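You operate a simulated robot arm through the tools that you are given. There is no shell and no other tool.

The job below is to be done with a simulated two-armed robot. You get a single attempt, and the scene is never put back.

TASK
Level the balance, wipe the crumbs off its pan and zero it.
Fine: at the weighing bench; turn both knobs till the bubble sits in its ring; use the teal pad and put it back; press tare after wiping and after shutting the top door. What is to be rubbed or washed off counts as gone when no trace of it is left.

It is judged by the outcome, as a careful person would: the job done as asked, and still so three seconds after it is handed in. It fails if anything else is knocked over, pushed out of place, dropped, spilled or broken.

THE ROBOT
Two 6-joint arms with fingered hands on one trunk that stands fixed in place. Base frame: the origin is at the foot of the trunk, x ahead of it, y to its left, z up. Lengths are in mm, angles in degrees, forces in N, time in s.
The left shoulder is at [70, 191, 1080], the right one opposite. Each reaches about 983 mm from its shoulder. Payload 4.7 kg a hand.
Tool frame (each hand has its own): the origin (TCP) lies between the finger pads and is the grasp point; the fingertips stand 36 mm ahead of it; z points along the fingers, y is the line along which they close. The gripper opens to 120 mm; its body begins 42 mm behind the TCP. The gripper is a hand of 5 fingers: y runs from the thumb to the fingers, the wrist lies at [-18, -113, -198] in the tool frame.
Orientation is that of the tool frame in the base frame, as a unit quaternion [w, x, y, z]. With the fingers straight down and the wrist toward the robot, the tool's x, y and z point along [0, 1, 0], [1, 0, 0] and [0, 0, -1] of the base frame.

THE INTERFACE
- The arms move only by the tool play_rows. It takes "left_commands", "right_commands" or both (then of equal length, played together; a hand with none holds still); each is one flat list of numbers, 6 for each row, row after row: the turn, a rotation vector about the base's x, y, z in units of 5 degrees (1.0 is 5 degrees), then the shift along the base's x, y, z in units of 20 mm (1.0 is 20 mm). In form: [rx, ry, rz, dx, dy, dz, rx, ry, rz, dx, dy, dz, ...]. A call has 1 to 20 rows; each row shifts and turns the commanded pose from where the row before left it. A call with a number of a shift or a turn outside -1 to 1 is refused whole. Each row takes 0.2 s and may step no farther than 50 mm and 8.6 degrees from the row before; otherwise, the whole call is refused. A pose out of reach is approached as far as the arm can. The call stops where the force on the tool passes 40 N (or 10 N more than at its start, if that is more) or the arm is blocked; 0.2 s more then pass. In this call time passes only in rows, and 0.2 s behind the last. The reply holds the time, the measured pose of the TCP, the force on the tool along the base axes, the opening and the grip force, in the units named above and with some noise, with the torque about the TCP (base axes, N m) and any sound that the robot's microphone picked up.
- Cameras (640 x 400 px; columns grow to the right, rows downward): "scene" is now at [113.1, 59.1, 1370.7]; the picture's right is [0.66, -0.75, 0.00], its down [-0.07, -0.06, -1.00] and it looks along [0.75, 0.66, -0.09] (base axes); focal length 294 px, centre (320, 200). "left" rides on the left gripper at [-73, -91, -143] in its tool frame; the picture's right is [-0.80, -0.28, 0.53], its down [0.53, -0.73, 0.42] and it looks along [0.27, 0.62, 0.74] (tool axes); focal length 234 px, centre (320, 200). "right" rides on the right gripper at [72, -91, -143] in its tool frame; the picture's right is [-0.80, 0.28, -0.53], its down [-0.53, -0.73, 0.42] and it looks along [-0.27, 0.62, 0.74] (tool axes); focal length 234 px, centre (320, 200). There is no depth. A picture from a camera that has moved, and an enlarged one, comes with that camera's place and axes in the base frame and with its lens. The place of the scene camera against the robot may be out by one fixed shift of up to 18 mm in any direction.
- get_image(camera): a new picture of that camera. It takes no simulated time.
- move_column(by): slides the trunk up (or, below 0, down) by that many mm; the arms and the scene camera ride with it, the base frame stays. It gives what a move gives, with no picture.
- set_fingers(index, middle, ring, little, thumb_bend, thumb_turn, hand): sets how far each is bent, from 0 (flat) to 1 (curled in); at 0.3 the hand is open as for a grip, at 0.7 the pads meet at the TCP. One left out holds its place. A second passes; each finger stops where it meets its share of the squeeze, and holds until it gets a number again. It is the only way to open and close the hand. It gives what a move gives, with no picture; readings hold the bend of each and the force on index, middle, ring, little, thumb and palm. thumb_turn goes from beside the hand (0) to across from the fingers (1), as for a grip.
- aim_head(pan, tilt): turns the head with the scene camera to pan (to the left, within 86 degrees either way) and tilt (down, from -29 to 69), counted from straight ahead of the robot. It gives what a move gives.
- zoom(camera, box): a new picture of the part [left, top, right, bottom] of that camera's present view, enlarged. It takes no simulated time.
- finish_job(): hands the job in; it is judged then, once.

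Places have to be worked out from the pictures, the camera data and where the tool is seen. Open the grippers and draw the arms clear of the work before you hand the job in, unless the task says otherwise.

The tools are called after "Request:" by a JSON object that holds its "name" and its "arguments". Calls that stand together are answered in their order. play_rows: Moves the arms, as the interface text tells. Its arguments: {"type":"object","properties":{"left_commands":{"type":"array"},"right_commands":{"type":"array"}},"required":[]} The other tools are called the same way: move_column (by) moves the trunk up or down; set_fingers (index, middle, ring, little, thumb_bend, thumb_turn, hand) moves the fingers one by one; aim_head (pan, tilt) turns the head that bears the scene camera; get_image (camera) takes a picture; zoom (camera, box) takes an enlarged picture of a part of a camera's view; finish_job () hands the job in.

At the start:

```text
time_s: 0.0
left_eef_pos: [357.4, 465.8, 1356.9]
left_orientation: [0.001, 0.706, 0.708, -0.001]
left_ft_force: [-0.1, -0.5, -0.1]
left_torque: [-0.01, 0.01, -0.01]
left_finger_gap: 119.6
left_finger_force: 0.1
left_shape: jaw
left_bend: [0.3, 0.3, 0.3, 0.3, 0.3, 0.98]
left_finger forces: [0.0, 0.0, 0.0, 0.0, 0.0, 0.1]
right_eef_pos: [703.0, 85.5, 1337.7]
right_orientation: [-0.001, 0.707, 0.707, 0.0]
right_ft_force: [0.9, -0.6, -0.5]
right_torque: [0.02, 0.03, 0.0]
right_finger_gap: 119.5
right_finger_force: 0.0
right_shape: jaw
right_bend: [0.3, 0.3, 0.3, 0.3, 0.3, 0.98]
right_finger forces: [0.0, 0.0, 0.1, 0.0, 0.1, 0.0]
trunk travel left (down, up): [-557.0, 383.0]
head pan, tilt (commanded): [41.3, 5.3]
```

scene: 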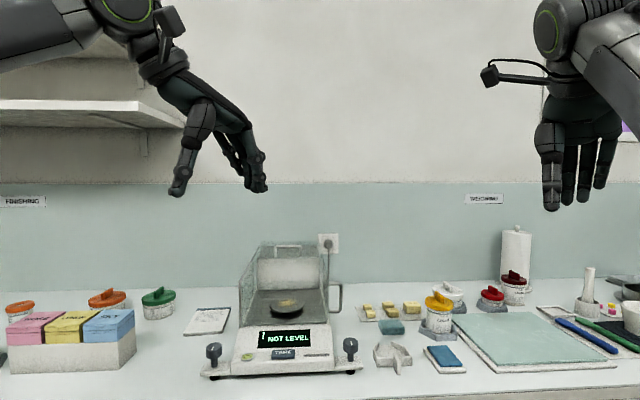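
right: 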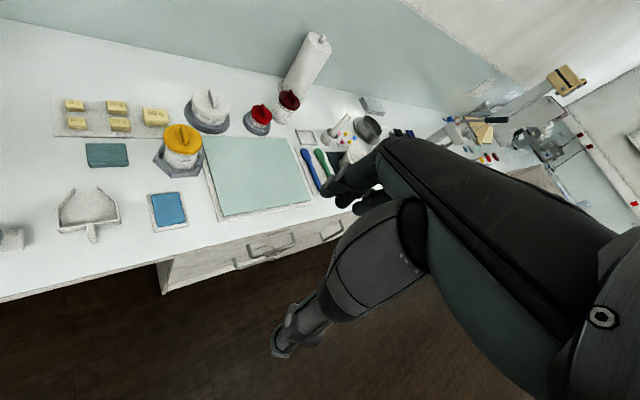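
left: 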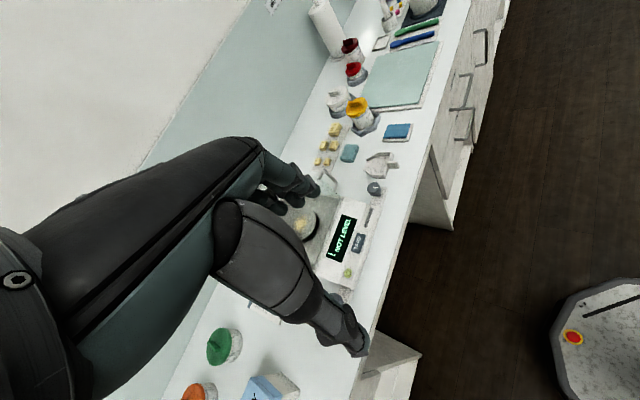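

I start by looking closely at the balance, its knobs and the teal pad before moving anything.

Request:
{"name": "zoom", "arguments": {"camera": "scene", "box": [190, 230, 390, 390]}}

Request:
{"name": "zoom", "arguments": {"camera": "scene", "box": [340, 270, 500, 390]}}

Request:
{"name": "zoom", "arguments": {"camera": "left", "box": [220, 100, 440, 300]}}

```text
2.50 times, centred on (290, 310) of scene
camera zoom: at [113.1, 59.1, 1370.7], right [0.66, -0.75, 0.0], down [-0.07, -0.06, -1.0], along [0.75, 0.66, -0.09], focal length 734 px, centre (395, -75)
```

zoom: 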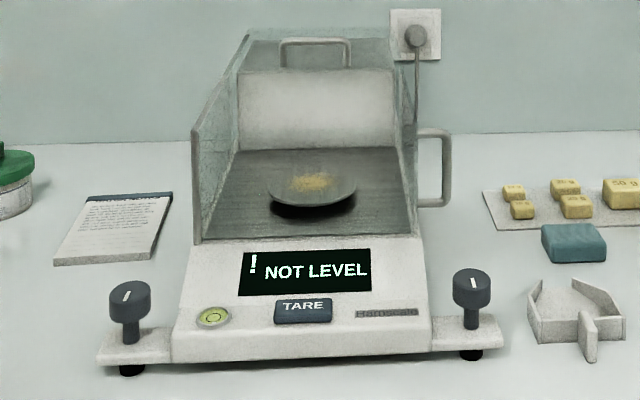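

```text
3.33 times, centred on (420, 330) of scene
camera zoom: at [113.1, 59.1, 1370.7], right [0.66, -0.75, 0.0], down [-0.07, -0.06, -1.0], along [0.75, 0.66, -0.09], focal length 979 px, centre (-13, -233)
```

zoom: 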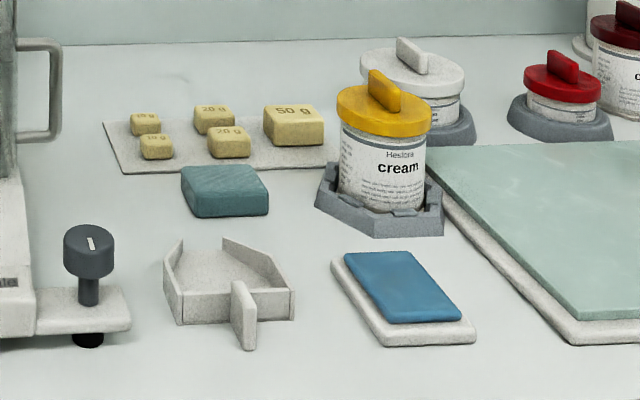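

```text
2.00 times, centred on (330, 200) of left
camera zoom: at [267.0, 394.5, 1501.6], right [-0.28, -0.8, -0.52], down [-0.73, 0.53, -0.42], along [0.62, 0.27, -0.74], focal length 468 px, centre (300, 200)
```

zoom: 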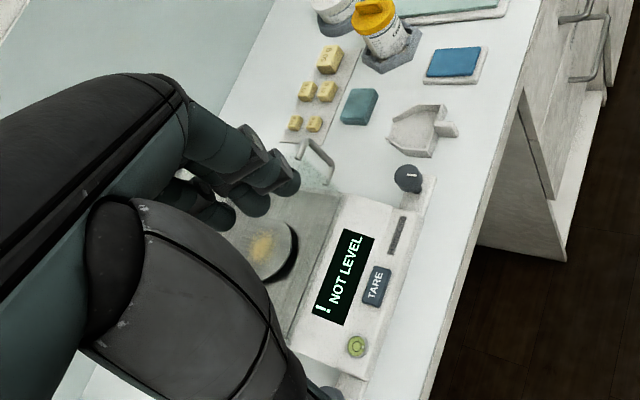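

The left arm will probably do all the work; the tare key triangulates to about [530, 536, 966]. I tilt the head down to bring the balance to the middle of the view.

Request:
{"name": "aim_head", "arguments": {"pan": 44, "tilt": 32}}

Request:
{"name": "get_image", "arguments": {"camera": "scene"}}

```text
time_s: 0.9
left_eef_pos: [358.7, 465.6, 1356.9]
left_orientation: [0.001, 0.706, 0.708, -0.001]
left_ft_force: [-0.1, 0.5, -0.3]
left_torque: [0.01, -0.03, 0.01]
left_finger_gap: 119.7
left_finger_force: 0.0
left_shape: jaw
left_bend: [0.3, 0.3, 0.3, 0.3, 0.3, 0.98]
left_finger forces: [0.1, 0.1, 0.0, 0.1, 0.0, 0.0]
right_eef_pos: [702.2, 84.5, 1337.7]
right_orientation: [0.0, 0.707, 0.707, 0.0]
right_ft_force: [-0.1, -0.1, 0.3]
right_torque: [0.01, -0.04, -0.05]
right_finger_gap: 119.5
right_finger_force: 0.0
right_shape: jaw
right_bend: [0.3, 0.3, 0.3, 0.3, 0.3, 0.98]
right_finger forces: [0.0, 0.0, 0.0, 0.0, 0.0, 0.1]
trunk travel left (down, up): [-557.0, 383.0]
head pan, tilt (commanded): [44.0, 32.0]
```

```text
taken
camera scene: at [108.5, 60.7, 1327.6], right [0.69, -0.72, 0.0], down [-0.38, -0.37, -0.85], along [0.61, 0.59, -0.53], focal length 294 px, centre (320, 200)
```

scene: 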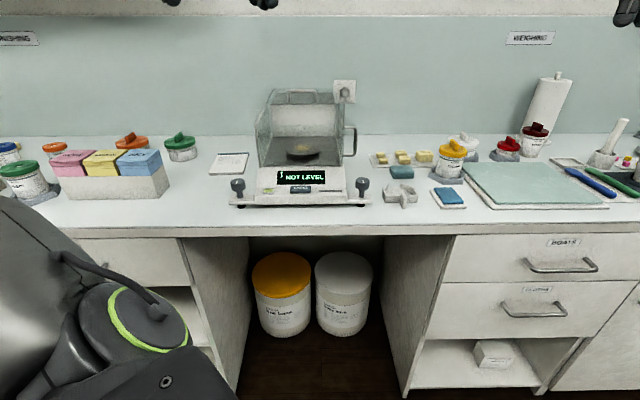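

The bench edge is about 660 mm out and the balance sits well on it. Both arms are in front of the shelf, so I raise the trunk to look down into the weighing chamber.

Request:
{"name": "move_column", "arguments": {"by": 300}}

Request:
{"name": "aim_head", "arguments": {"pan": 44, "tilt": 42}}

Request:
{"name": "get_image", "arguments": {"camera": "scene"}}

Request:
{"name": "get_image", "arguments": {"camera": "left"}}

```text
time_s: 3.9
left_eef_pos: [358.7, 466.9, 1657.5]
left_orientation: [0.0, 0.706, 0.708, -0.001]
left_ft_force: [-0.9, -0.3, 0.9]
left_torque: [-0.03, 0.01, 0.01]
left_finger_gap: 119.7
left_finger_force: 0.0
left_shape: jaw
left_bend: [0.3, 0.3, 0.3, 0.3, 0.3, 0.98]
left_finger forces: [0.0, 0.0, 0.0, 0.0, 0.0, 0.1]
right_eef_pos: [702.2, 87.0, 1638.5]
right_orientation: [0.0, 0.707, 0.707, 0.0]
right_ft_force: [-0.2, -0.1, 0.7]
right_torque: [0.01, 0.0, -0.02]
right_finger_gap: 119.7
right_finger_force: 0.1
right_shape: jaw
right_bend: [0.3, 0.3, 0.3, 0.3, 0.3, 0.98]
right_finger forces: [0.0, 0.0, 0.0, 0.0, 0.0, 0.0]
trunk travel left (down, up): [-857.0, 83.0]
head pan, tilt (commanded): [44.0, 32.0]
```

```text
time_s: 4.6
left_eef_pos: [358.1, 466.9, 1657.1]
left_orientation: [0.0, 0.706, 0.708, -0.001]
left_ft_force: [-0.1, -0.9, 0.0]
left_torque: [0.01, 0.0, 0.03]
left_finger_gap: 119.6
left_finger_force: 0.0
left_shape: jaw
left_bend: [0.3, 0.3, 0.3, 0.3, 0.3, 0.98]
left_finger forces: [0.0, 0.0, 0.0, 0.0, 0.0, 0.1]
right_eef_pos: [703.4, 85.2, 1638.5]
right_orientation: [0.0, 0.707, 0.707, 0.0]
right_ft_force: [-0.4, -1.2, -0.2]
right_torque: [-0.03, -0.01, -0.02]
right_finger_gap: 119.8
right_finger_force: 0.0
right_shape: jaw
right_bend: [0.3, 0.3, 0.3, 0.3, 0.3, 0.98]
right_finger forces: [0.0, 0.1, 0.0, 0.0, 0.0, 0.1]
trunk travel left (down, up): [-857.0, 83.0]
head pan, tilt (commanded): [44.0, 42.0]
```

```text
taken
camera scene: at [104.3, 56.7, 1612.4], right [0.69, -0.72, 0.0], down [-0.48, -0.46, -0.74], along [0.53, 0.52, -0.67], focal length 294 px, centre (320, 200)
```

scene: 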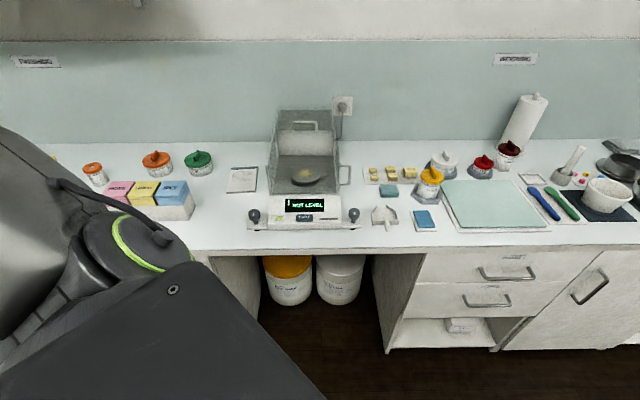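

```text
taken
camera left: at [267.1, 394.6, 1801.6], right [-0.28, -0.8, -0.52], down [-0.73, 0.53, -0.42], along [0.62, 0.27, -0.74], focal length 234 px, centre (320, 200)
```

left: 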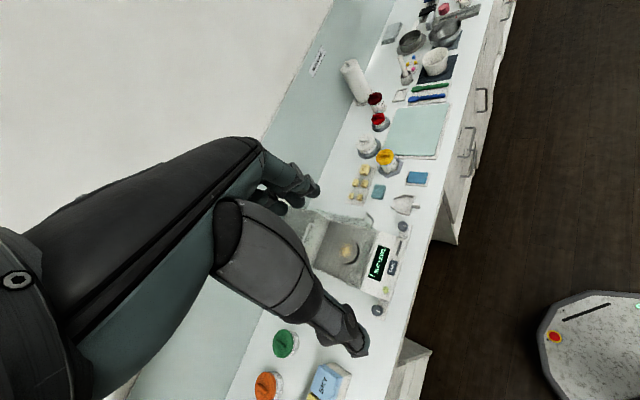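

Request:
{"name": "zoom", "arguments": {"camera": "scene", "box": [230, 95, 390, 235]}}

Request:
{"name": "zoom", "arguments": {"camera": "scene", "box": [265, 100, 355, 190]}}

Request:
{"name": "zoom", "arguments": {"camera": "scene", "box": [235, 190, 375, 240]}}

Request:
{"name": "zoom", "arguments": {"camera": "left", "box": [290, 170, 430, 320]}}

```text
2.86 times, centred on (310, 165) of scene
camera zoom: at [104.3, 56.7, 1612.4], right [0.69, -0.72, 0.0], down [-0.48, -0.46, -0.74], along [0.53, 0.52, -0.67], focal length 839 px, centre (349, 300)
```

zoom: 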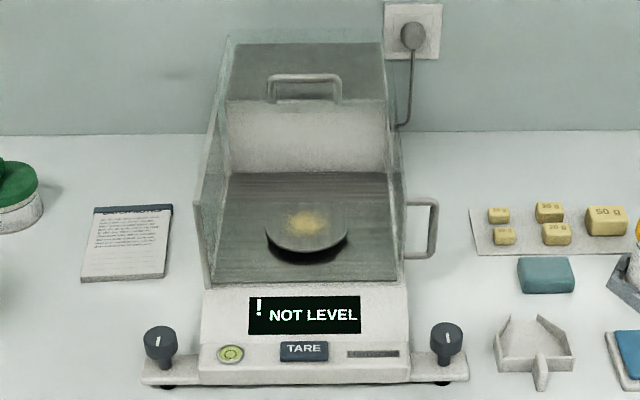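

```text
4.44 times, centred on (310, 145) of scene
camera zoom: at [104.3, 56.7, 1612.4], right [0.69, -0.72, 0.0], down [-0.48, -0.46, -0.74], along [0.53, 0.52, -0.67], focal length 1305 px, centre (364, 444)
```

zoom: 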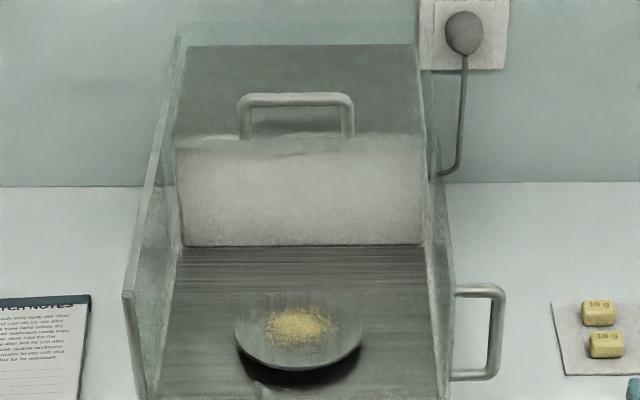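

```text
4.57 times, centred on (305, 215) of scene
camera zoom: at [104.3, 56.7, 1612.4], right [0.69, -0.72, 0.0], down [-0.48, -0.46, -0.74], along [0.53, 0.52, -0.67], focal length 1342 px, centre (389, 131)
```

zoom: 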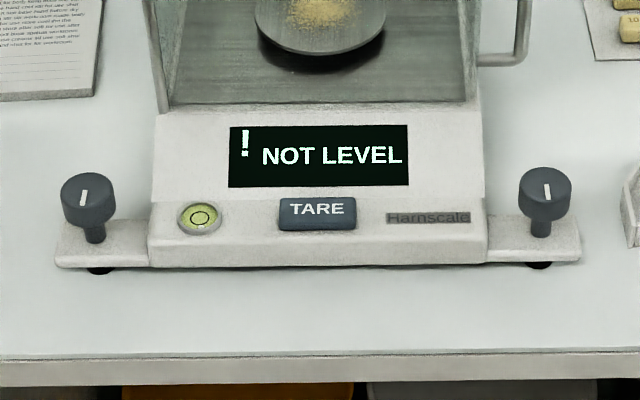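

```text
2.67 times, centred on (360, 245) of left
camera zoom: at [267.1, 394.6, 1801.6], right [-0.28, -0.8, -0.52], down [-0.73, 0.53, -0.42], along [0.62, 0.27, -0.74], focal length 624 px, centre (213, 80)
```

zoom: 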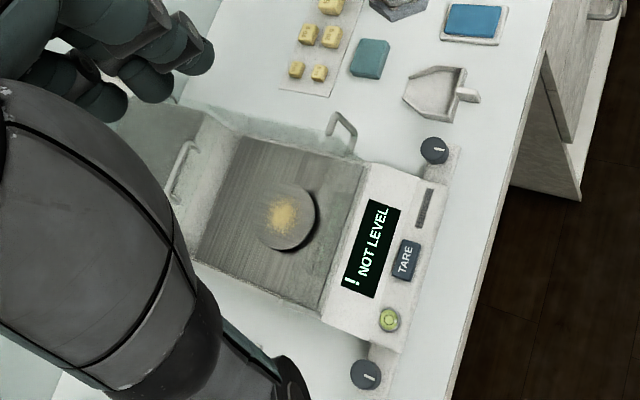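

The top door is slid to the rear, with its handle near [707, 720, 1153]; it closes toward the front. I zoom tightly on the bubble level and both knobs.

Request:
{"name": "zoom", "arguments": {"camera": "scene", "box": [278, 208, 298, 222]}}

Request:
{"name": "zoom", "arguments": {"camera": "scene", "box": [240, 200, 300, 230]}}

Request:
{"name": "zoom", "arguments": {"camera": "scene", "box": [320, 200, 380, 230]}}

Request:
{"name": "zoom", "arguments": {"camera": "scene", "box": [360, 160, 450, 235]}}

```text
16.00 times, centred on (288, 215) of scene
camera zoom: at [104.3, 56.7, 1612.4], right [0.69, -0.72, 0.0], down [-0.48, -0.46, -0.74], along [0.53, 0.52, -0.67], focal length 4698 px, centre (832, -40)
```

zoom: 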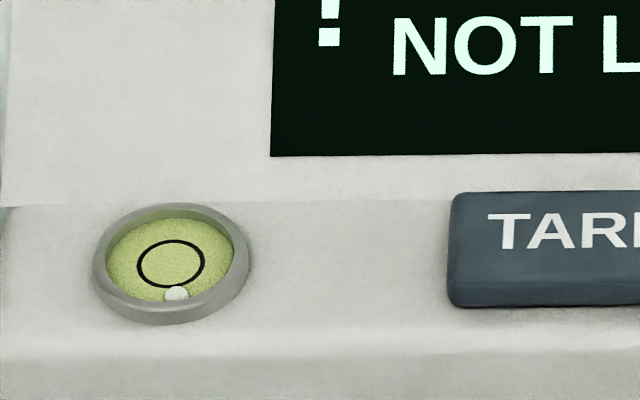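

```text
10.67 times, centred on (270, 215) of scene
camera zoom: at [104.3, 56.7, 1612.4], right [0.69, -0.72, 0.0], down [-0.48, -0.46, -0.74], along [0.53, 0.52, -0.67], focal length 3132 px, centre (853, 40)
```

zoom: 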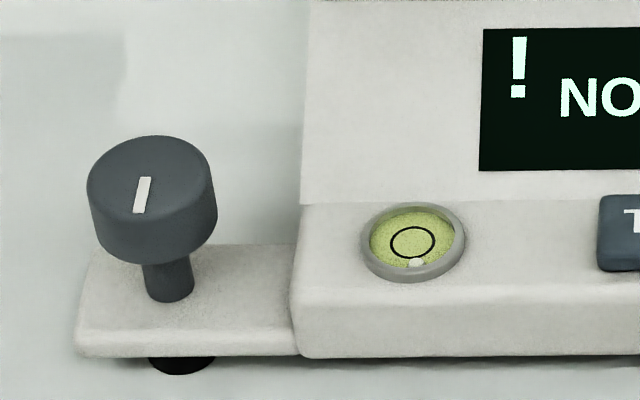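

```text
10.67 times, centred on (350, 215) of scene
camera zoom: at [104.3, 56.7, 1612.4], right [0.69, -0.72, 0.0], down [-0.48, -0.46, -0.74], along [0.53, 0.52, -0.67], focal length 3132 px, centre (0, 40)
```

zoom: 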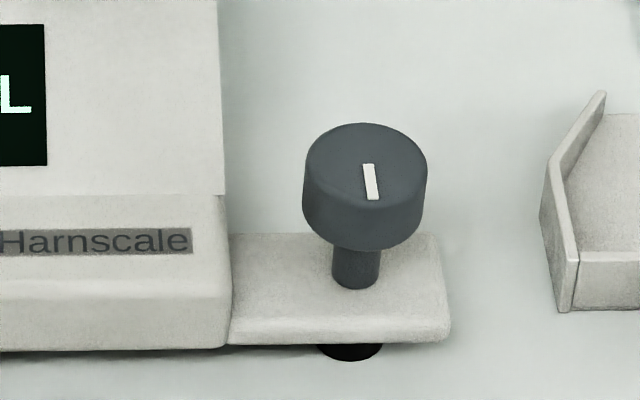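

```text
5.33 times, centred on (405, 198) of scene
camera zoom: at [104.3, 56.7, 1612.4], right [0.69, -0.72, 0.0], down [-0.48, -0.46, -0.74], along [0.53, 0.52, -0.67], focal length 1566 px, centre (-133, 213)
```

zoom: 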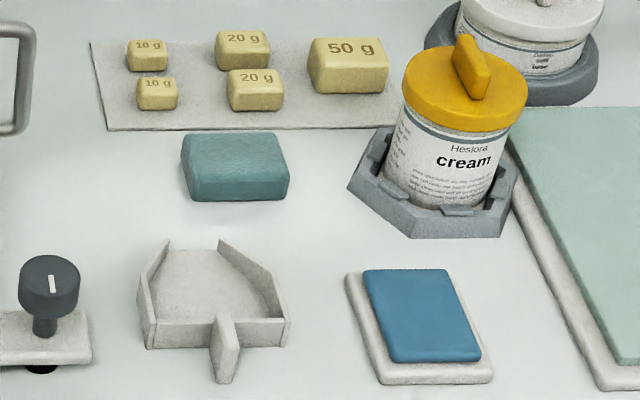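

The bubble is pressed against the front rim, a little to the right, so the front of the balance stands too high. I bring the left hand down with its fingers toward the bench (yaw 45°), so its camera can fix the positions precisely.

Request:
{"name": "play_rows", "arguments": {"left_commands": [0, 0, 1, 0.13, -0.37, -1, 0, 0, 1, 0.13, -0.37, -1, 0, 0, 1, 0.13, -0.37, -1, 0, 0, 1, 0.13, -0.37, -1, 0, 0, 1, 0.13, -0.37, -1, 0, 0, 1, 0.13, -0.37, -1, 0, 0, 1, 0.13, -0.37, -1, 0, 0, 1, 0.13, -0.37, -1, 0, 0, 1, 0.13, -0.37, -1, 0, 0, 0, 0.13, -0.37, -1, 0, 0, 0, 0.13, -0.37, -1, 0, 0, 0, 0.13, -0.37, -1, 0, 0, 0, 0.13, -0.37, -1, 0, 0, 0, 0.13, -0.37, -1, 0, 0, 0, 0.13, -0.37, -1, 0, 0, 0, 0.13, -0.37, -1, 0, 0, 0, 0.13, -0.37, -1, 0, 0, 0, 0.13, -0.37, -1, 0, 0, 0, 0.13, -0.37, -1, 0, 0, 0, 0.13, -0.37, -1]}}

Request:
{"name": "get_image", "arguments": {"camera": "left"}}

Request:
{"name": "get_image", "arguments": {"camera": "scene"}}

```text
time_s: 8.8
left_eef_pos: [426.4, 446.7, 1293.4]
left_orientation: [0.0, 0.382, 0.924, -0.002]
left_ft_force: [0.8, 0.7, 0.1]
left_torque: [0.02, 0.03, -0.01]
left_finger_gap: 119.6
left_finger_force: 0.1
left_shape: jaw
left_bend: [0.3, 0.3, 0.3, 0.3, 0.3, 0.98]
left_finger forces: [0.0, 0.0, 0.1, 0.1, 0.0, 0.1]
left hand out of reach, approached as far as the arm can: row 8, 9, 10, 11, 12, 13, 14, 15, 16, 17, 18, 19, 20
right_eef_pos: [703.7, 87.1, 1637.8]
right_orientation: [-0.001, 0.707, 0.707, -0.001]
right_ft_force: [-0.6, -0.2, 0.6]
right_torque: [-0.01, 0.02, -0.01]
right_finger_gap: 119.4
right_finger_force: 0.0
right_shape: jaw
right_bend: [0.3, 0.3, 0.3, 0.3, 0.3, 0.98]
right_finger forces: [0.0, 0.0, 0.1, 0.0, 0.0, 0.0]
trunk travel left (down, up): [-857.0, 83.0]
head pan, tilt (commanded): [44.0, 42.0]
```

```text
taken
camera left: at [413.6, 332.9, 1437.8], right [0.37, -0.77, -0.52], down [-0.89, -0.14, -0.42], along [0.25, 0.62, -0.74], focal length 234 px, centre (320, 200)
```

left: 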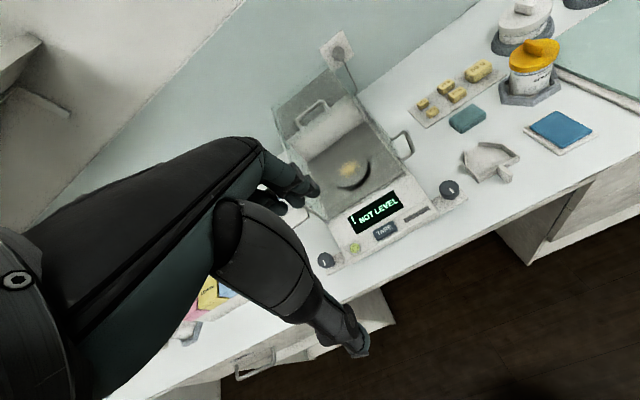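

```text
taken
camera scene: at [105.3, 57.0, 1612.3], right [0.69, -0.72, 0.0], down [-0.48, -0.47, -0.74], along [0.53, 0.52, -0.67], focal length 294 px, centre (320, 200)
```

scene: 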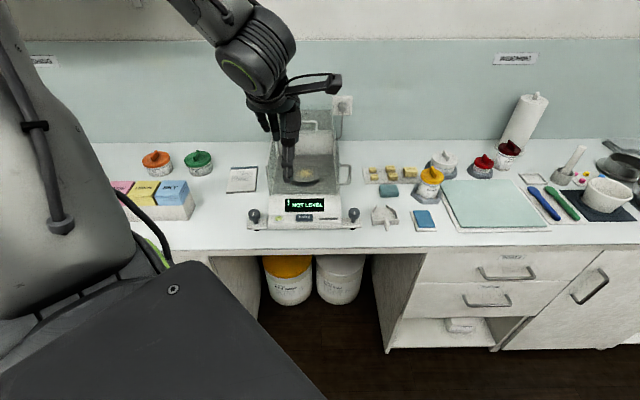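

The hand stopped at [426, 447, 1293] because it came too close to the shoulder, but the view is useful. I zoom in to measure from here.

Request:
{"name": "zoom", "arguments": {"camera": "left", "box": [300, 160, 480, 280]}}

Request:
{"name": "zoom", "arguments": {"camera": "left", "box": [260, 60, 440, 210]}}

Request:
{"name": "zoom", "arguments": {"camera": "left", "box": [400, 50, 560, 190]}}

```text
3.33 times, centred on (390, 220) of left
camera zoom: at [413.6, 332.9, 1437.8], right [0.37, -0.77, -0.52], down [-0.89, -0.14, -0.42], along [0.25, 0.62, -0.74], focal length 781 px, centre (87, 133)
```

zoom: 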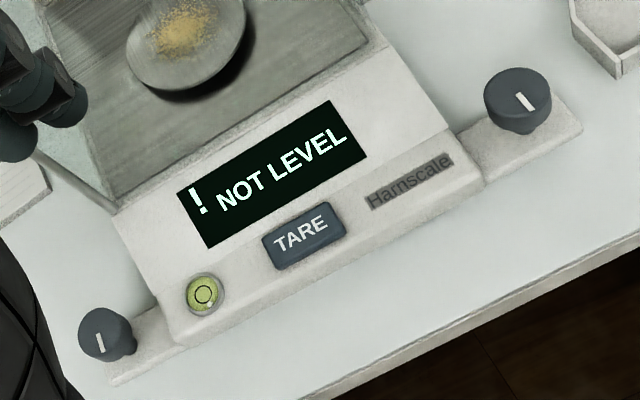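

```text
2.67 times, centred on (350, 135) of left
camera zoom: at [413.6, 332.9, 1437.8], right [0.37, -0.77, -0.52], down [-0.89, -0.14, -0.42], along [0.25, 0.62, -0.74], focal length 624 px, centre (240, 373)
```

zoom: 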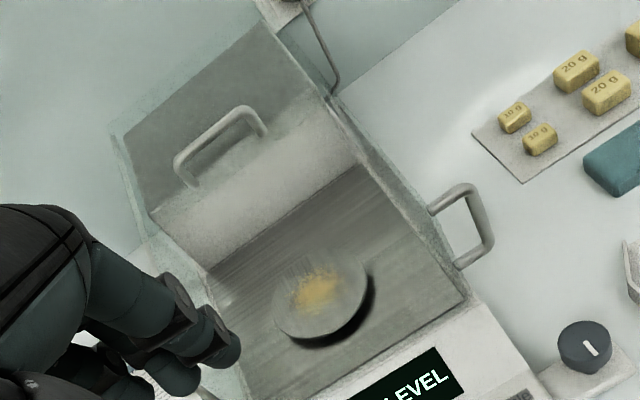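

```text
2.86 times, centred on (480, 120) of left
camera zoom: at [413.6, 332.9, 1437.8], right [0.37, -0.77, -0.52], down [-0.89, -0.14, -0.42], along [0.25, 0.62, -0.74], focal length 669 px, centre (-137, 429)
```

zoom: 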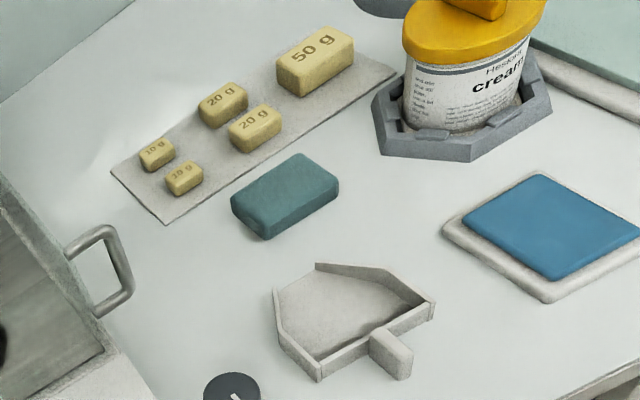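

Knob tops come out near z 972, at bench coordinates (a 760, b ±150). I make a small test move to learn whether rows continue from the actual or the commanded pose after the out-of-reach stretch.

Request:
{"name": "play_rows", "arguments": {"left_commands": [0, 0, 0, 0, 0.5, 0, 0, 0, 0, 0, 0.5, 0]}}

```text
time_s: 9.4
left_eef_pos: [424.9, 469.4, 1293.7]
left_orientation: [0.0, 0.381, 0.925, -0.001]
left_ft_force: [-1.5, -0.8, 0.0]
left_torque: [-0.06, 0.02, -0.04]
left_finger_gap: 119.5
left_finger_force: 0.0
left_shape: jaw
left_bend: [0.3, 0.3, 0.3, 0.3, 0.3, 0.98]
left_finger forces: [0.0, 0.0, 0.1, 0.1, 0.0, 0.1]
right_eef_pos: [702.1, 89.5, 1638.4]
right_orientation: [0.0, 0.707, 0.707, -0.001]
right_ft_force: [-0.3, 0.3, -0.7]
right_torque: [-0.03, -0.01, 0.02]
right_finger_gap: 119.5
right_finger_force: 0.0
right_shape: jaw
right_bend: [0.3, 0.3, 0.3, 0.3, 0.3, 0.98]
right_finger forces: [0.0, 0.0, 0.0, 0.1, 0.1, 0.0]
trunk travel left (down, up): [-857.0, 83.0]
head pan, tilt (commanded): [44.0, 42.0]
```

Rows continue from the actual pose, which makes planning simple. I move the hand above the left knob at a height that still clears the glass chamber.

Request:
{"name": "play_rows", "arguments": {"left_commands": [0, 0, 0, 0.03, 0.975, -0.575, 0, 0, 0, 0.03, 0.975, -0.575, 0, 0, 0, 0.03, 0.975, -0.575, 0, 0, 0, 0.03, 0.975, -0.575, 0, 0, 0, 0.03, 0.975, -0.575, 0, 0, 0, 0.03, 0.975, -0.575, 0, 0, 0, 0.03, 0.975, -0.575, 0, 0, 0, 0.03, 0.975, -0.575, 0, 0, 0, 0.03, 0.975, -0.575]}}

Request:
{"name": "get_image", "arguments": {"camera": "left"}}

Request:
{"name": "get_image", "arguments": {"camera": "scene"}}

```text
time_s: 11.4
left_eef_pos: [436.8, 564.4, 1180.0]
left_orientation: [0.0, 0.383, 0.924, 0.0]
left_ft_force: [0.8, 0.1, -0.3]
left_torque: [0.04, -0.01, -0.01]
left_finger_gap: 119.8
left_finger_force: 0.1
left_shape: jaw
left_bend: [0.3, 0.3, 0.3, 0.3, 0.3, 0.98]
left_finger forces: [0.0, 0.0, 0.0, 0.0, 0.0, 0.0]
left hand out of reach, approached as far as the arm can: row 3, 4, 5, 6, 7, 8, 9
right_eef_pos: [704.1, 84.2, 1637.6]
right_orientation: [-0.002, 0.708, 0.707, 0.0]
right_ft_force: [0.1, -1.1, 0.0]
right_torque: [0.01, 0.03, -0.01]
right_finger_gap: 119.6
right_finger_force: 0.1
right_shape: jaw
right_bend: [0.3, 0.3, 0.3, 0.3, 0.3, 0.98]
right_finger forces: [0.0, 0.1, 0.0, 0.1, 0.0, 0.1]
trunk travel left (down, up): [-857.0, 83.0]
head pan, tilt (commanded): [44.0, 42.0]
```

```text
taken
camera left: at [422.6, 448.4, 1323.3], right [0.37, -0.77, -0.53], down [-0.89, -0.14, -0.42], along [0.25, 0.63, -0.74], focal length 234 px, centre (320, 200)
```

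left: 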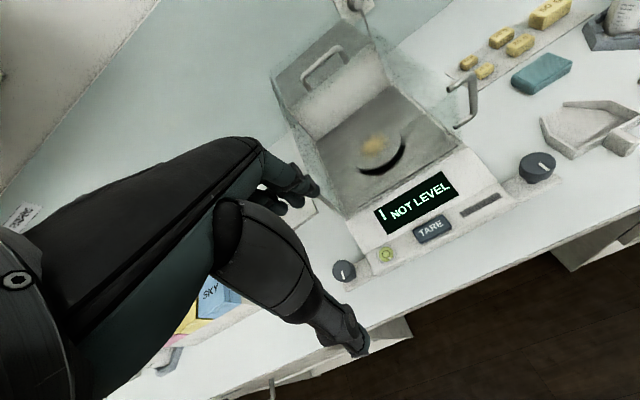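

```text
taken
camera scene: at [105.0, 54.5, 1612.4], right [0.69, -0.72, 0.0], down [-0.48, -0.46, -0.74], along [0.53, 0.52, -0.67], focal length 294 px, centre (320, 200)
```

scene: 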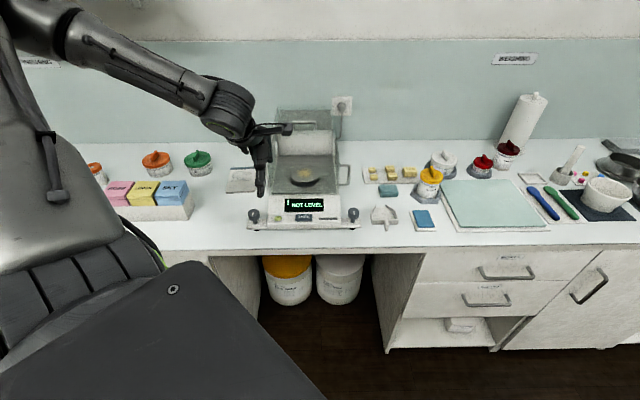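

The arm can't reach there with the shoulder this high. I back the hand up to the earlier reachable pose, then lower the trunk by 200 so the wrist is above the shoulder again.

Request:
{"name": "play_rows", "arguments": {"left_commands": [0, 0, 0, -0.1, -0.8, 0.95, 0, 0, 0, -0.1, -0.8, 0.95, 0, 0, 0, -0.1, -0.8, 0.95, 0, 0, 0, -0.1, -0.8, 0.95, 0, 0, 0, -0.1, -0.8, 0.95, 0, 0, 0, -0.1, -0.8, 0.95]}}

Request:
{"name": "move_column", "arguments": {"by": -200}}

Request:
{"name": "play_rows", "arguments": {"left_commands": [0, 0, 0, 0, 0.8, 0.5, 0, 0, 0, 0, 0.8, 0.5, 0, 0, 0, 0, 0.8, 0.5, 0, 0, 0, 0, 0.8, 0.5, 0, 0, 0, 0, 0.8, 0.5]}}

```text
time_s: 12.8
left_eef_pos: [422.3, 464.6, 1294.3]
left_orientation: [0.0, 0.382, 0.924, 0.0]
left_ft_force: [-0.5, -0.8, 0.5]
left_torque: [0.0, -0.01, 0.0]
left_finger_gap: 119.8
left_finger_force: 0.0
left_shape: jaw
left_bend: [0.3, 0.3, 0.3, 0.3, 0.3, 0.98]
left_finger forces: [0.0, 0.0, 0.0, 0.0, 0.0, 0.0]
right_eef_pos: [701.6, 84.5, 1638.2]
right_orientation: [-0.001, 0.707, 0.707, 0.001]
right_ft_force: [-0.4, -0.1, 0.2]
right_torque: [0.0, -0.01, 0.01]
right_finger_gap: 119.4
right_finger_force: 0.0
right_shape: jaw
right_bend: [0.3, 0.3, 0.3, 0.3, 0.3, 0.98]
right_finger forces: [0.0, 0.0, 0.0, 0.1, 0.0, 0.0]
trunk travel left (down, up): [-857.0, 83.0]
head pan, tilt (commanded): [44.0, 42.0]
```

```text
time_s: 15.0
left_eef_pos: [421.4, 466.4, 1093.6]
left_orientation: [0.001, 0.382, 0.924, 0.0]
left_ft_force: [0.6, -0.7, 1.3]
left_torque: [-0.03, 0.02, 0.03]
left_finger_gap: 119.7
left_finger_force: 0.0
left_shape: jaw
left_bend: [0.3, 0.3, 0.3, 0.3, 0.3, 0.98]
left_finger forces: [0.1, 0.0, 0.1, 0.0, 0.1, 0.1]
right_eef_pos: [702.1, 86.9, 1437.4]
right_orientation: [0.0, 0.707, 0.707, 0.0]
right_ft_force: [0.8, -1.0, 0.0]
right_torque: [-0.02, -0.02, -0.01]
right_finger_gap: 119.5
right_finger_force: 0.0
right_shape: jaw
right_bend: [0.3, 0.3, 0.3, 0.3, 0.3, 0.98]
right_finger forces: [0.1, 0.0, 0.0, 0.0, 0.0, 0.1]
trunk travel left (down, up): [-657.0, 283.0]
head pan, tilt (commanded): [44.0, 42.0]
```

```text
time_s: 16.2
left_eef_pos: [432.4, 506.7, 1134.1]
left_orientation: [0.0, 0.382, 0.924, 0.0]
left_ft_force: [-1.2, -0.2, 0.0]
left_torque: [0.01, -0.02, 0.01]
left_finger_gap: 119.8
left_finger_force: 0.0
left_shape: jaw
left_bend: [0.3, 0.3, 0.3, 0.3, 0.3, 0.98]
left_finger forces: [0.0, 0.1, 0.1, 0.0, 0.0, 0.0]
left hand out of reach, approached as far as the arm can: row 3, 4, 5
right_eef_pos: [702.5, 85.5, 1437.8]
right_orientation: [0.0, 0.707, 0.707, 0.0]
right_ft_force: [-0.4, -0.4, -0.5]
right_torque: [-0.01, -0.03, 0.01]
right_finger_gap: 119.4
right_finger_force: 0.1
right_shape: jaw
right_bend: [0.3, 0.3, 0.3, 0.3, 0.3, 0.98]
right_finger forces: [0.1, 0.0, 0.1, 0.0, 0.0, 0.0]
trunk travel left (down, up): [-657.0, 283.0]
head pan, tilt (commanded): [44.0, 42.0]
```

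Still limited, so it looks like a joint limit tied to the hand's yaw rather than distance. I look at the arm's configuration.

Request:
{"name": "aim_head", "arguments": {"pan": 50, "tilt": 30}}

Request:
{"name": "get_image", "arguments": {"camera": "scene"}}

Request:
{"name": "get_image", "arguments": {"camera": "right"}}

```text
time_s: 16.9
left_eef_pos: [435.0, 508.1, 1133.5]
left_orientation: [0.0, 0.382, 0.924, 0.0]
left_ft_force: [-0.8, 0.6, -0.7]
left_torque: [-0.03, -0.02, 0.02]
left_finger_gap: 119.9
left_finger_force: 0.1
left_shape: jaw
left_bend: [0.3, 0.3, 0.3, 0.3, 0.3, 0.98]
left_finger forces: [0.0, 0.0, 0.1, 0.0, 0.0, 0.0]
right_eef_pos: [702.4, 86.8, 1437.4]
right_orientation: [0.0, 0.707, 0.707, 0.0]
right_ft_force: [0.0, 0.0, 0.0]
right_torque: [0.01, -0.04, 0.02]
right_finger_gap: 119.4
right_finger_force: 0.0
right_shape: jaw
right_bend: [0.3, 0.3, 0.3, 0.3, 0.3, 0.98]
right_finger forces: [0.0, 0.0, 0.0, 0.0, 0.0, 0.0]
trunk travel left (down, up): [-657.0, 283.0]
head pan, tilt (commanded): [50.0, 30.0]
```

```text
taken
camera scene: at [102.6, 68.0, 1430.6], right [0.77, -0.64, 0.0], down [-0.32, -0.38, -0.87], along [0.56, 0.66, -0.5], focal length 294 px, centre (320, 200)
```

scene: 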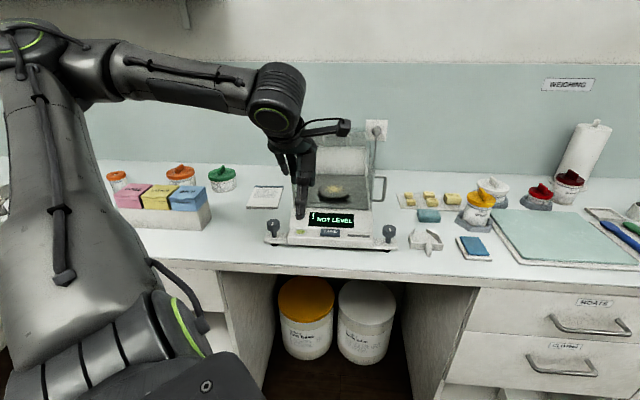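

```text
taken
camera right: at [612.7, 159.9, 1580.2], right [0.28, -0.8, 0.53], down [-0.73, -0.53, -0.42], along [0.62, -0.27, -0.74], focal length 234 px, centre (320, 200)
```

right: 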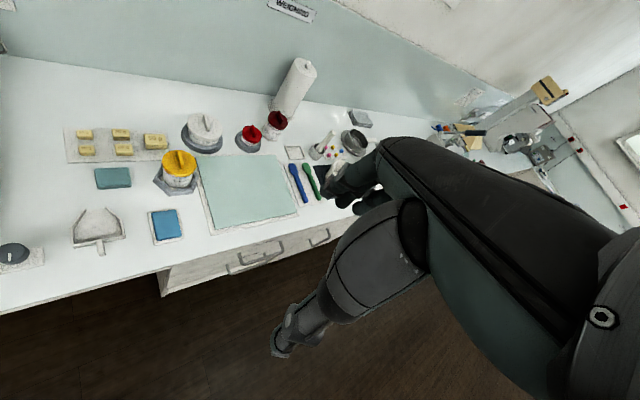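

The elbow is well up, so I try relaxing the yaw toward 20° while moving over the left knob.

Request:
{"name": "play_rows", "arguments": {"left_commands": [0, 0, -1, 0, 0, 0.5, 0, 0, -1, 0, 0, 0.5, 0, 0, -1, 0, 0.5, 0, 0, 0, -1, 0, 0.5, 0, 0, 0, -1, 0, 0.5, 0, 0, 0, 0, 0, 0.8, 0, 0, 0, 0, 0, 0.8, 0, 0, 0, 0, 0, 0.8, 0]}}

```text
time_s: 18.7
left_eef_pos: [465.8, 478.9, 1173.2]
left_orientation: [0.001, 0.573, 0.819, 0.0]
left_ft_force: [-0.3, -0.4, 0.3]
left_torque: [-0.01, 0.05, -0.02]
left_finger_gap: 119.7
left_finger_force: 0.2
left_shape: jaw
left_bend: [0.3, 0.3, 0.3, 0.3, 0.3, 0.98]
left_finger forces: [0.1, 0.1, 0.1, 0.1, 0.1, 0.1]
left hand out of reach, approached as far as the arm can: row 1, 2, 3, 4, 5, 6, 7, 8
right_eef_pos: [703.1, 87.2, 1437.2]
right_orientation: [-0.001, 0.707, 0.707, 0.0]
right_ft_force: [-0.6, 0.7, 0.3]
right_torque: [-0.01, 0.0, -0.02]
right_finger_gap: 119.4
right_finger_force: 0.2
right_shape: jaw
right_bend: [0.3, 0.3, 0.3, 0.3, 0.3, 0.98]
right_finger forces: [0.0, 0.1, 0.0, 0.0, 0.0, 0.1]
trunk travel left (down, up): [-657.0, 283.0]
head pan, tilt (commanded): [50.0, 30.0]
```

The wrist seems stuck on some boundary. I look around with the head to understand the left arm's joints.

Request:
{"name": "aim_head", "arguments": {"pan": 80, "tilt": 10}}

Request:
{"name": "get_image", "arguments": {"camera": "scene"}}

Request:
{"name": "aim_head", "arguments": {"pan": -20, "tilt": 10}}

Request:
{"name": "get_image", "arguments": {"camera": "scene"}}

```text
time_s: 19.7
left_eef_pos: [465.7, 478.1, 1173.1]
left_orientation: [0.0, 0.573, 0.82, 0.0]
left_ft_force: [-0.2, 0.8, 0.4]
left_torque: [0.0, 0.03, 0.01]
left_finger_gap: 120.0
left_finger_force: 0.1
left_shape: jaw
left_bend: [0.3, 0.3, 0.3, 0.3, 0.3, 0.98]
left_finger forces: [0.0, 0.1, 0.0, 0.0, 0.0, 0.1]
right_eef_pos: [702.4, 87.1, 1437.9]
right_orientation: [0.0, 0.707, 0.707, -0.001]
right_ft_force: [0.2, -0.5, 0.2]
right_torque: [0.0, 0.0, 0.01]
right_finger_gap: 119.7
right_finger_force: 0.1
right_shape: jaw
right_bend: [0.3, 0.3, 0.3, 0.3, 0.3, 0.98]
right_finger forces: [0.0, 0.0, 0.0, 0.0, 0.1, 0.0]
trunk travel left (down, up): [-657.0, 283.0]
head pan, tilt (commanded): [80.0, 10.0]
```

```text
taken
camera scene: at [60.3, 90.0, 1463.0], right [0.98, -0.17, 0.0], down [-0.03, -0.17, -0.98], along [0.17, 0.97, -0.17], focal length 294 px, centre (320, 200)
```

scene: 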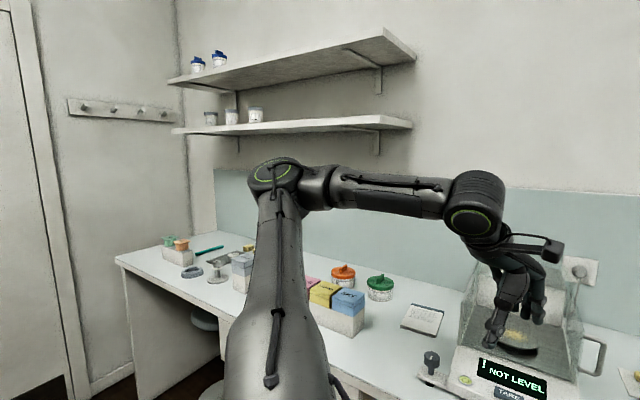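

```text
time_s: 21.4
left_eef_pos: [465.5, 477.3, 1172.0]
left_orientation: [0.001, 0.573, 0.819, 0.0]
left_ft_force: [-0.3, 0.1, 0.0]
left_torque: [0.0, 0.01, 0.04]
left_finger_gap: 119.9
left_finger_force: 0.1
left_shape: jaw
left_bend: [0.3, 0.3, 0.3, 0.3, 0.3, 0.98]
left_finger forces: [0.0, 0.1, 0.0, 0.0, 0.0, 0.1]
right_eef_pos: [703.2, 86.6, 1438.4]
right_orientation: [0.0, 0.707, 0.707, 0.0]
right_ft_force: [-1.0, 0.3, 0.0]
right_torque: [-0.01, 0.01, 0.0]
right_finger_gap: 119.7
right_finger_force: 0.2
right_shape: jaw
right_bend: [0.3, 0.3, 0.3, 0.3, 0.3, 0.98]
right_finger forces: [0.0, 0.1, 0.0, 0.0, 0.0, 0.0]
trunk travel left (down, up): [-657.0, 283.0]
head pan, tilt (commanded): [-20.0, 10.0]
```

```text
taken
camera scene: at [131.5, -33.2, 1463.0], right [-0.34, -0.94, 0.0], down [-0.16, 0.06, -0.98], along [0.93, -0.34, -0.17], focal length 294 px, centre (320, 200)
```

scene: 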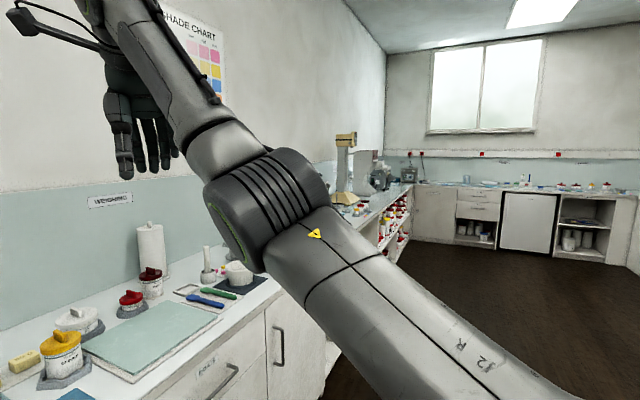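

The left elbow sits high and outboard, with the forearm pointing forward. I test small motions outward (+x, +y) to find where the wrist can travel.

Request:
{"name": "play_rows", "arguments": {"left_commands": [0, 0, 0, 1, 0, 0.5, 0, 0, 0, 1, 0, 0.5, 0, 0, 0, 1, 0, 0.5, 0, 0, 0, 1, 0, 0.5]}}

Request:
{"name": "play_rows", "arguments": {"left_commands": [0, 0, 0, 0, 1, 0, 0, 0, 0, 0, 1, 0, 0, 0, 0, 0, 1, 0, 0, 0, 0, 0, 1, 0]}}

```text
time_s: 22.4
left_eef_pos: [546.0, 477.1, 1213.3]
left_orientation: [-0.001, 0.573, 0.819, 0.0]
left_ft_force: [0.4, 0.4, 0.1]
left_torque: [0.06, 0.01, 0.01]
left_finger_gap: 119.7
left_finger_force: 0.0
left_shape: jaw
left_bend: [0.3, 0.3, 0.3, 0.3, 0.3, 0.98]
left_finger forces: [0.1, 0.0, 0.0, 0.0, 0.0, 0.1]
right_eef_pos: [703.1, 83.3, 1437.7]
right_orientation: [0.0, 0.707, 0.708, 0.0]
right_ft_force: [0.6, 0.5, -0.5]
right_torque: [0.06, 0.0, 0.0]
right_finger_gap: 119.5
right_finger_force: 0.0
right_shape: jaw
right_bend: [0.3, 0.3, 0.3, 0.3, 0.3, 0.98]
right_finger forces: [0.0, 0.1, 0.0, 0.2, 0.1, 0.0]
trunk travel left (down, up): [-657.0, 283.0]
head pan, tilt (commanded): [-20.0, 10.0]
```

```text
time_s: 23.4
left_eef_pos: [545.2, 559.0, 1211.8]
left_orientation: [0.0, 0.573, 0.82, -0.001]
left_ft_force: [-0.7, 0.5, 0.0]
left_torque: [-0.04, -0.02, 0.0]
left_finger_gap: 119.4
left_finger_force: 0.1
left_shape: jaw
left_bend: [0.3, 0.3, 0.3, 0.3, 0.3, 0.98]
left_finger forces: [0.1, 0.1, 0.0, 0.0, 0.0, 0.0]
right_eef_pos: [702.9, 88.1, 1436.9]
right_orientation: [0.0, 0.707, 0.707, 0.0]
right_ft_force: [0.4, 0.1, -0.3]
right_torque: [-0.06, -0.02, 0.01]
right_finger_gap: 119.4
right_finger_force: 0.1
right_shape: jaw
right_bend: [0.3, 0.3, 0.3, 0.3, 0.3, 0.98]
right_finger forces: [0.1, 0.0, 0.0, 0.0, 0.0, 0.0]
trunk travel left (down, up): [-657.0, 283.0]
head pan, tilt (commanded): [-20.0, 10.0]
```

Moving out in x first frees the arm. I continue to y ≈ 645 at this height, clear above the glass, then come back in x over the left knob.

Request:
{"name": "play_rows", "arguments": {"left_commands": [0, 0, 0, 0, 1, 0, 0, 0, 0, 0, 1, 0, 0, 0, 0, 0, 1, 0, 0, 0, 0, 0, 1, 0, 0, 0, 0, -1, 0.3, 0, 0, 0, 0, -1, 0, 0, 0, 0, 0, -1, 0, 0, 0, 0, 0, -1, 0, 0, 0, 0, 0, -1, 0, 0, 0, 0, 0, -0.75, 0, 0]}}

```text
time_s: 25.6
left_eef_pos: [530.3, 643.5, 1217.0]
left_orientation: [0.001, 0.573, 0.82, -0.001]
left_ft_force: [0.4, 0.0, 0.9]
left_torque: [0.03, 0.03, -0.02]
left_finger_gap: 119.8
left_finger_force: 0.1
left_shape: jaw
left_bend: [0.3, 0.3, 0.3, 0.3, 0.3, 0.98]
left_finger forces: [0.0, 0.1, 0.1, 0.0, 0.1, 0.1]
left hand out of reach, approached as far as the arm can: row 5, 6, 7, 8, 9, 10
right_eef_pos: [703.2, 84.8, 1438.0]
right_orientation: [-0.001, 0.707, 0.707, 0.0]
right_ft_force: [-0.8, -0.1, 0.5]
right_torque: [-0.01, -0.03, -0.04]
right_finger_gap: 119.8
right_finger_force: 0.1
right_shape: jaw
right_bend: [0.3, 0.3, 0.3, 0.3, 0.3, 0.98]
right_finger forces: [0.0, 0.0, 0.0, 0.1, 0.0, 0.1]
trunk travel left (down, up): [-657.0, 283.0]
head pan, tilt (commanded): [-20.0, 10.0]
```

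The boundary pushes x outward as y grows, so for the left knob I should bring the hand in from the right with yaw about 90°. I rotate in place, then slide over the knob.

Request:
{"name": "play_rows", "arguments": {"left_commands": [0, 0, 1, 0, 0, 0, 0, 0, 1, 0, 0, 0, 0, 0, 1, 0, 0, 0, 0, 0, 1, 0, 0, 0, 0, 0, 1, 0, 0, 0, 0, 0, 1, 0, 0, 0, 0, 0, 1, 0, 0, 0, 0, 0, 1, 0, 0, 0, 0, 0, 1, -0.5, 0, 0, 0, 0, 1, -0.5, 0, 0, 0, 0, 1, -0.5, 0, 0, 0, 0, 1, -0.5, 0, 0, 0, 0, 1, -0.5, 0, 0, 0, 0, 1, -0.5, 0, 0, 0, 0, 0, -0.5, 0, 0, 0, 0, 0, -0.5, 0, 0, 0, 0, 0, -0.5, 0, 0, 0, 0, 0, -0.5, 0, 0]}}

Request:
{"name": "get_image", "arguments": {"camera": "left"}}

Request:
{"name": "aim_head", "arguments": {"pan": 50, "tilt": 30}}

Request:
{"name": "get_image", "arguments": {"camera": "scene"}}

```text
time_s: 29.4
left_eef_pos: [426.9, 643.7, 1215.7]
left_orientation: [0.001, 0.0, 1.0, 0.0]
left_ft_force: [-0.7, -0.1, 0.7]
left_torque: [-0.01, 0.0, 0.0]
left_finger_gap: 119.7
left_finger_force: 0.1
left_shape: jaw
left_bend: [0.3, 0.3, 0.3, 0.3, 0.3, 0.98]
left_finger forces: [0.0, 0.0, 0.0, 0.0, 0.0, 0.0]
right_eef_pos: [701.1, 87.9, 1438.0]
right_orientation: [0.0, 0.707, 0.707, -0.001]
right_ft_force: [-0.8, 1.5, -0.6]
right_torque: [-0.07, -0.02, -0.02]
right_finger_gap: 119.6
right_finger_force: 0.0
right_shape: jaw
right_bend: [0.3, 0.3, 0.3, 0.3, 0.3, 0.98]
right_finger forces: [0.0, 0.0, 0.1, 0.0, 0.1, 0.1]
trunk travel left (down, up): [-657.0, 283.0]
head pan, tilt (commanded): [-20.0, 10.0]
```

```text
taken
camera left: at [500.1, 552.7, 1359.3], right [0.8, -0.28, -0.52], down [-0.53, -0.73, -0.42], along [-0.27, 0.62, -0.74], focal length 234 px, centre (320, 200)
```

left: 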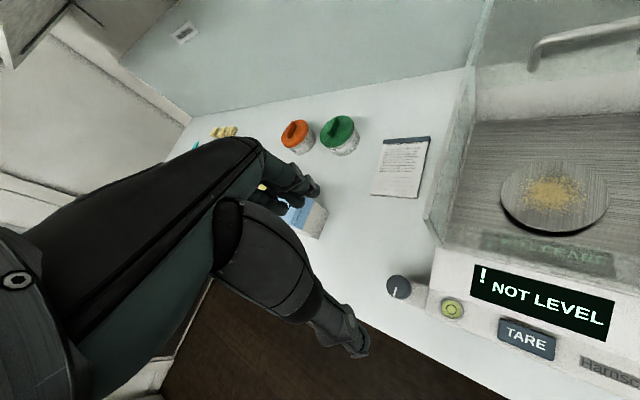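

```text
time_s: 30.9
left_eef_pos: [428.3, 641.6, 1215.9]
left_orientation: [0.0, -0.001, 1.0, 0.0]
left_ft_force: [-0.3, 0.0, 0.2]
left_torque: [-0.01, -0.01, -0.02]
left_finger_gap: 119.9
left_finger_force: 0.0
left_shape: jaw
left_bend: [0.3, 0.3, 0.3, 0.3, 0.3, 0.98]
left_finger forces: [0.0, 0.0, 0.1, 0.1, 0.0, 0.0]
right_eef_pos: [702.4, 85.8, 1437.3]
right_orientation: [0.0, 0.707, 0.707, 0.0]
right_ft_force: [0.2, 0.5, -0.5]
right_torque: [0.01, -0.01, 0.01]
right_finger_gap: 119.5
right_finger_force: 0.1
right_shape: jaw
right_bend: [0.3, 0.3, 0.3, 0.3, 0.3, 0.98]
right_finger forces: [0.0, 0.0, 0.0, 0.1, 0.0, 0.1]
trunk travel left (down, up): [-657.0, 283.0]
head pan, tilt (commanded): [50.0, 30.0]
```

```text
taken
camera scene: at [102.3, 67.7, 1430.7], right [0.77, -0.64, 0.0], down [-0.32, -0.38, -0.87], along [0.56, 0.66, -0.5], focal length 294 px, centre (320, 200)
```

scene: 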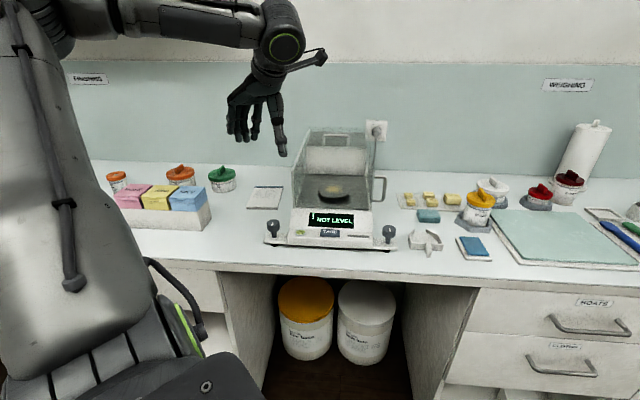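

This works: yaw 90° over the left knob at [428, 642, 1216]. The view also shows a glass front panel (the display is mirrored in it), so the pan can only be reached from above. I zoom in on knob, bubble and pan.

Request:
{"name": "zoom", "arguments": {"camera": "left", "box": [370, 250, 490, 330]}}

Request:
{"name": "zoom", "arguments": {"camera": "left", "box": [420, 0, 640, 280]}}

```text
5.00 times, centred on (430, 290) of left
camera zoom: at [500.9, 551.5, 1359.5], right [0.8, -0.28, -0.52], down [-0.53, -0.73, -0.42], along [-0.27, 0.62, -0.74], focal length 1171 px, centre (-230, -250)
```

zoom: 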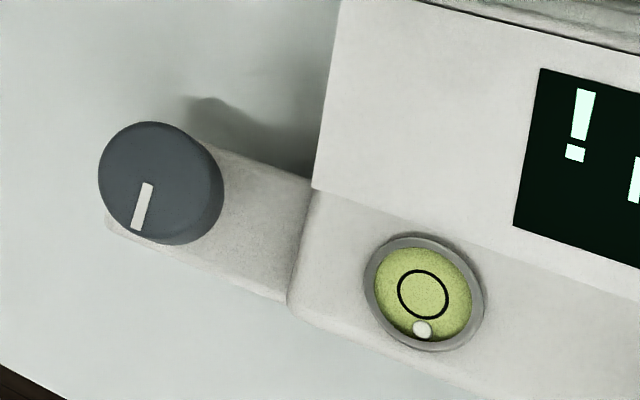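

```text
1.43 times, centred on (530, 140) of left
camera zoom: at [500.9, 551.5, 1359.5], right [0.8, -0.28, -0.52], down [-0.53, -0.73, -0.42], along [-0.27, 0.62, -0.74], focal length 334 px, centre (20, 286)
```

zoom: 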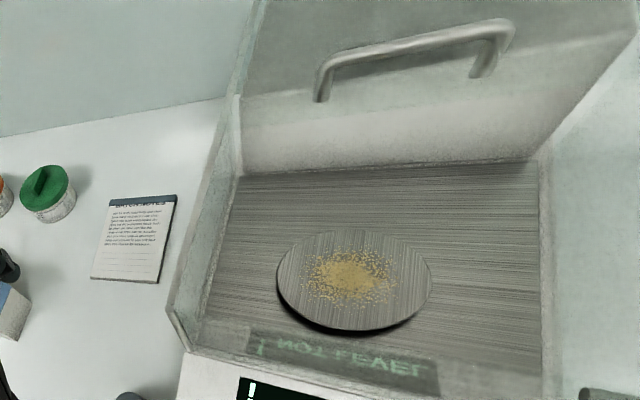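

Triangulation from two left-camera views now agrees well: left knob top at about [428.7, 644.2, 980], about 35 mm across. I check the shape of the hand before closing on it.

Request:
{"name": "zoom", "arguments": {"camera": "scene", "box": [210, 20, 340, 170]}}

Request:
{"name": "zoom", "arguments": {"camera": "left", "box": [200, 120, 400, 370]}}

```text
2.67 times, centred on (275, 95) of scene
camera zoom: at [102.3, 67.7, 1430.7], right [0.77, -0.64, 0.0], down [-0.32, -0.38, -0.87], along [0.56, 0.66, -0.5], focal length 783 px, centre (440, 480)
```

zoom: 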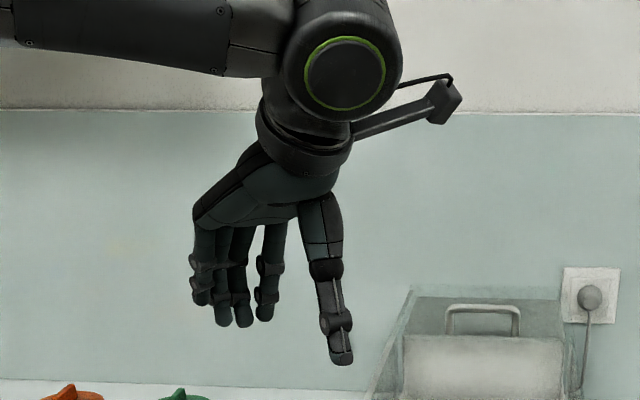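

```text
1.60 times, centred on (300, 245) of left
camera zoom: at [500.9, 551.5, 1359.5], right [0.8, -0.28, -0.52], down [-0.53, -0.73, -0.42], along [-0.27, 0.62, -0.74], focal length 375 px, centre (352, 128)
```

zoom: 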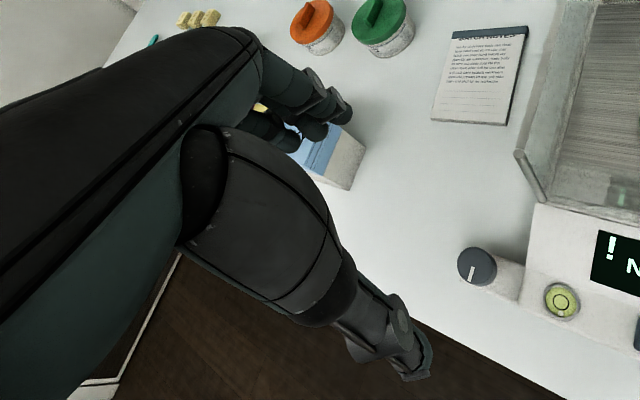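

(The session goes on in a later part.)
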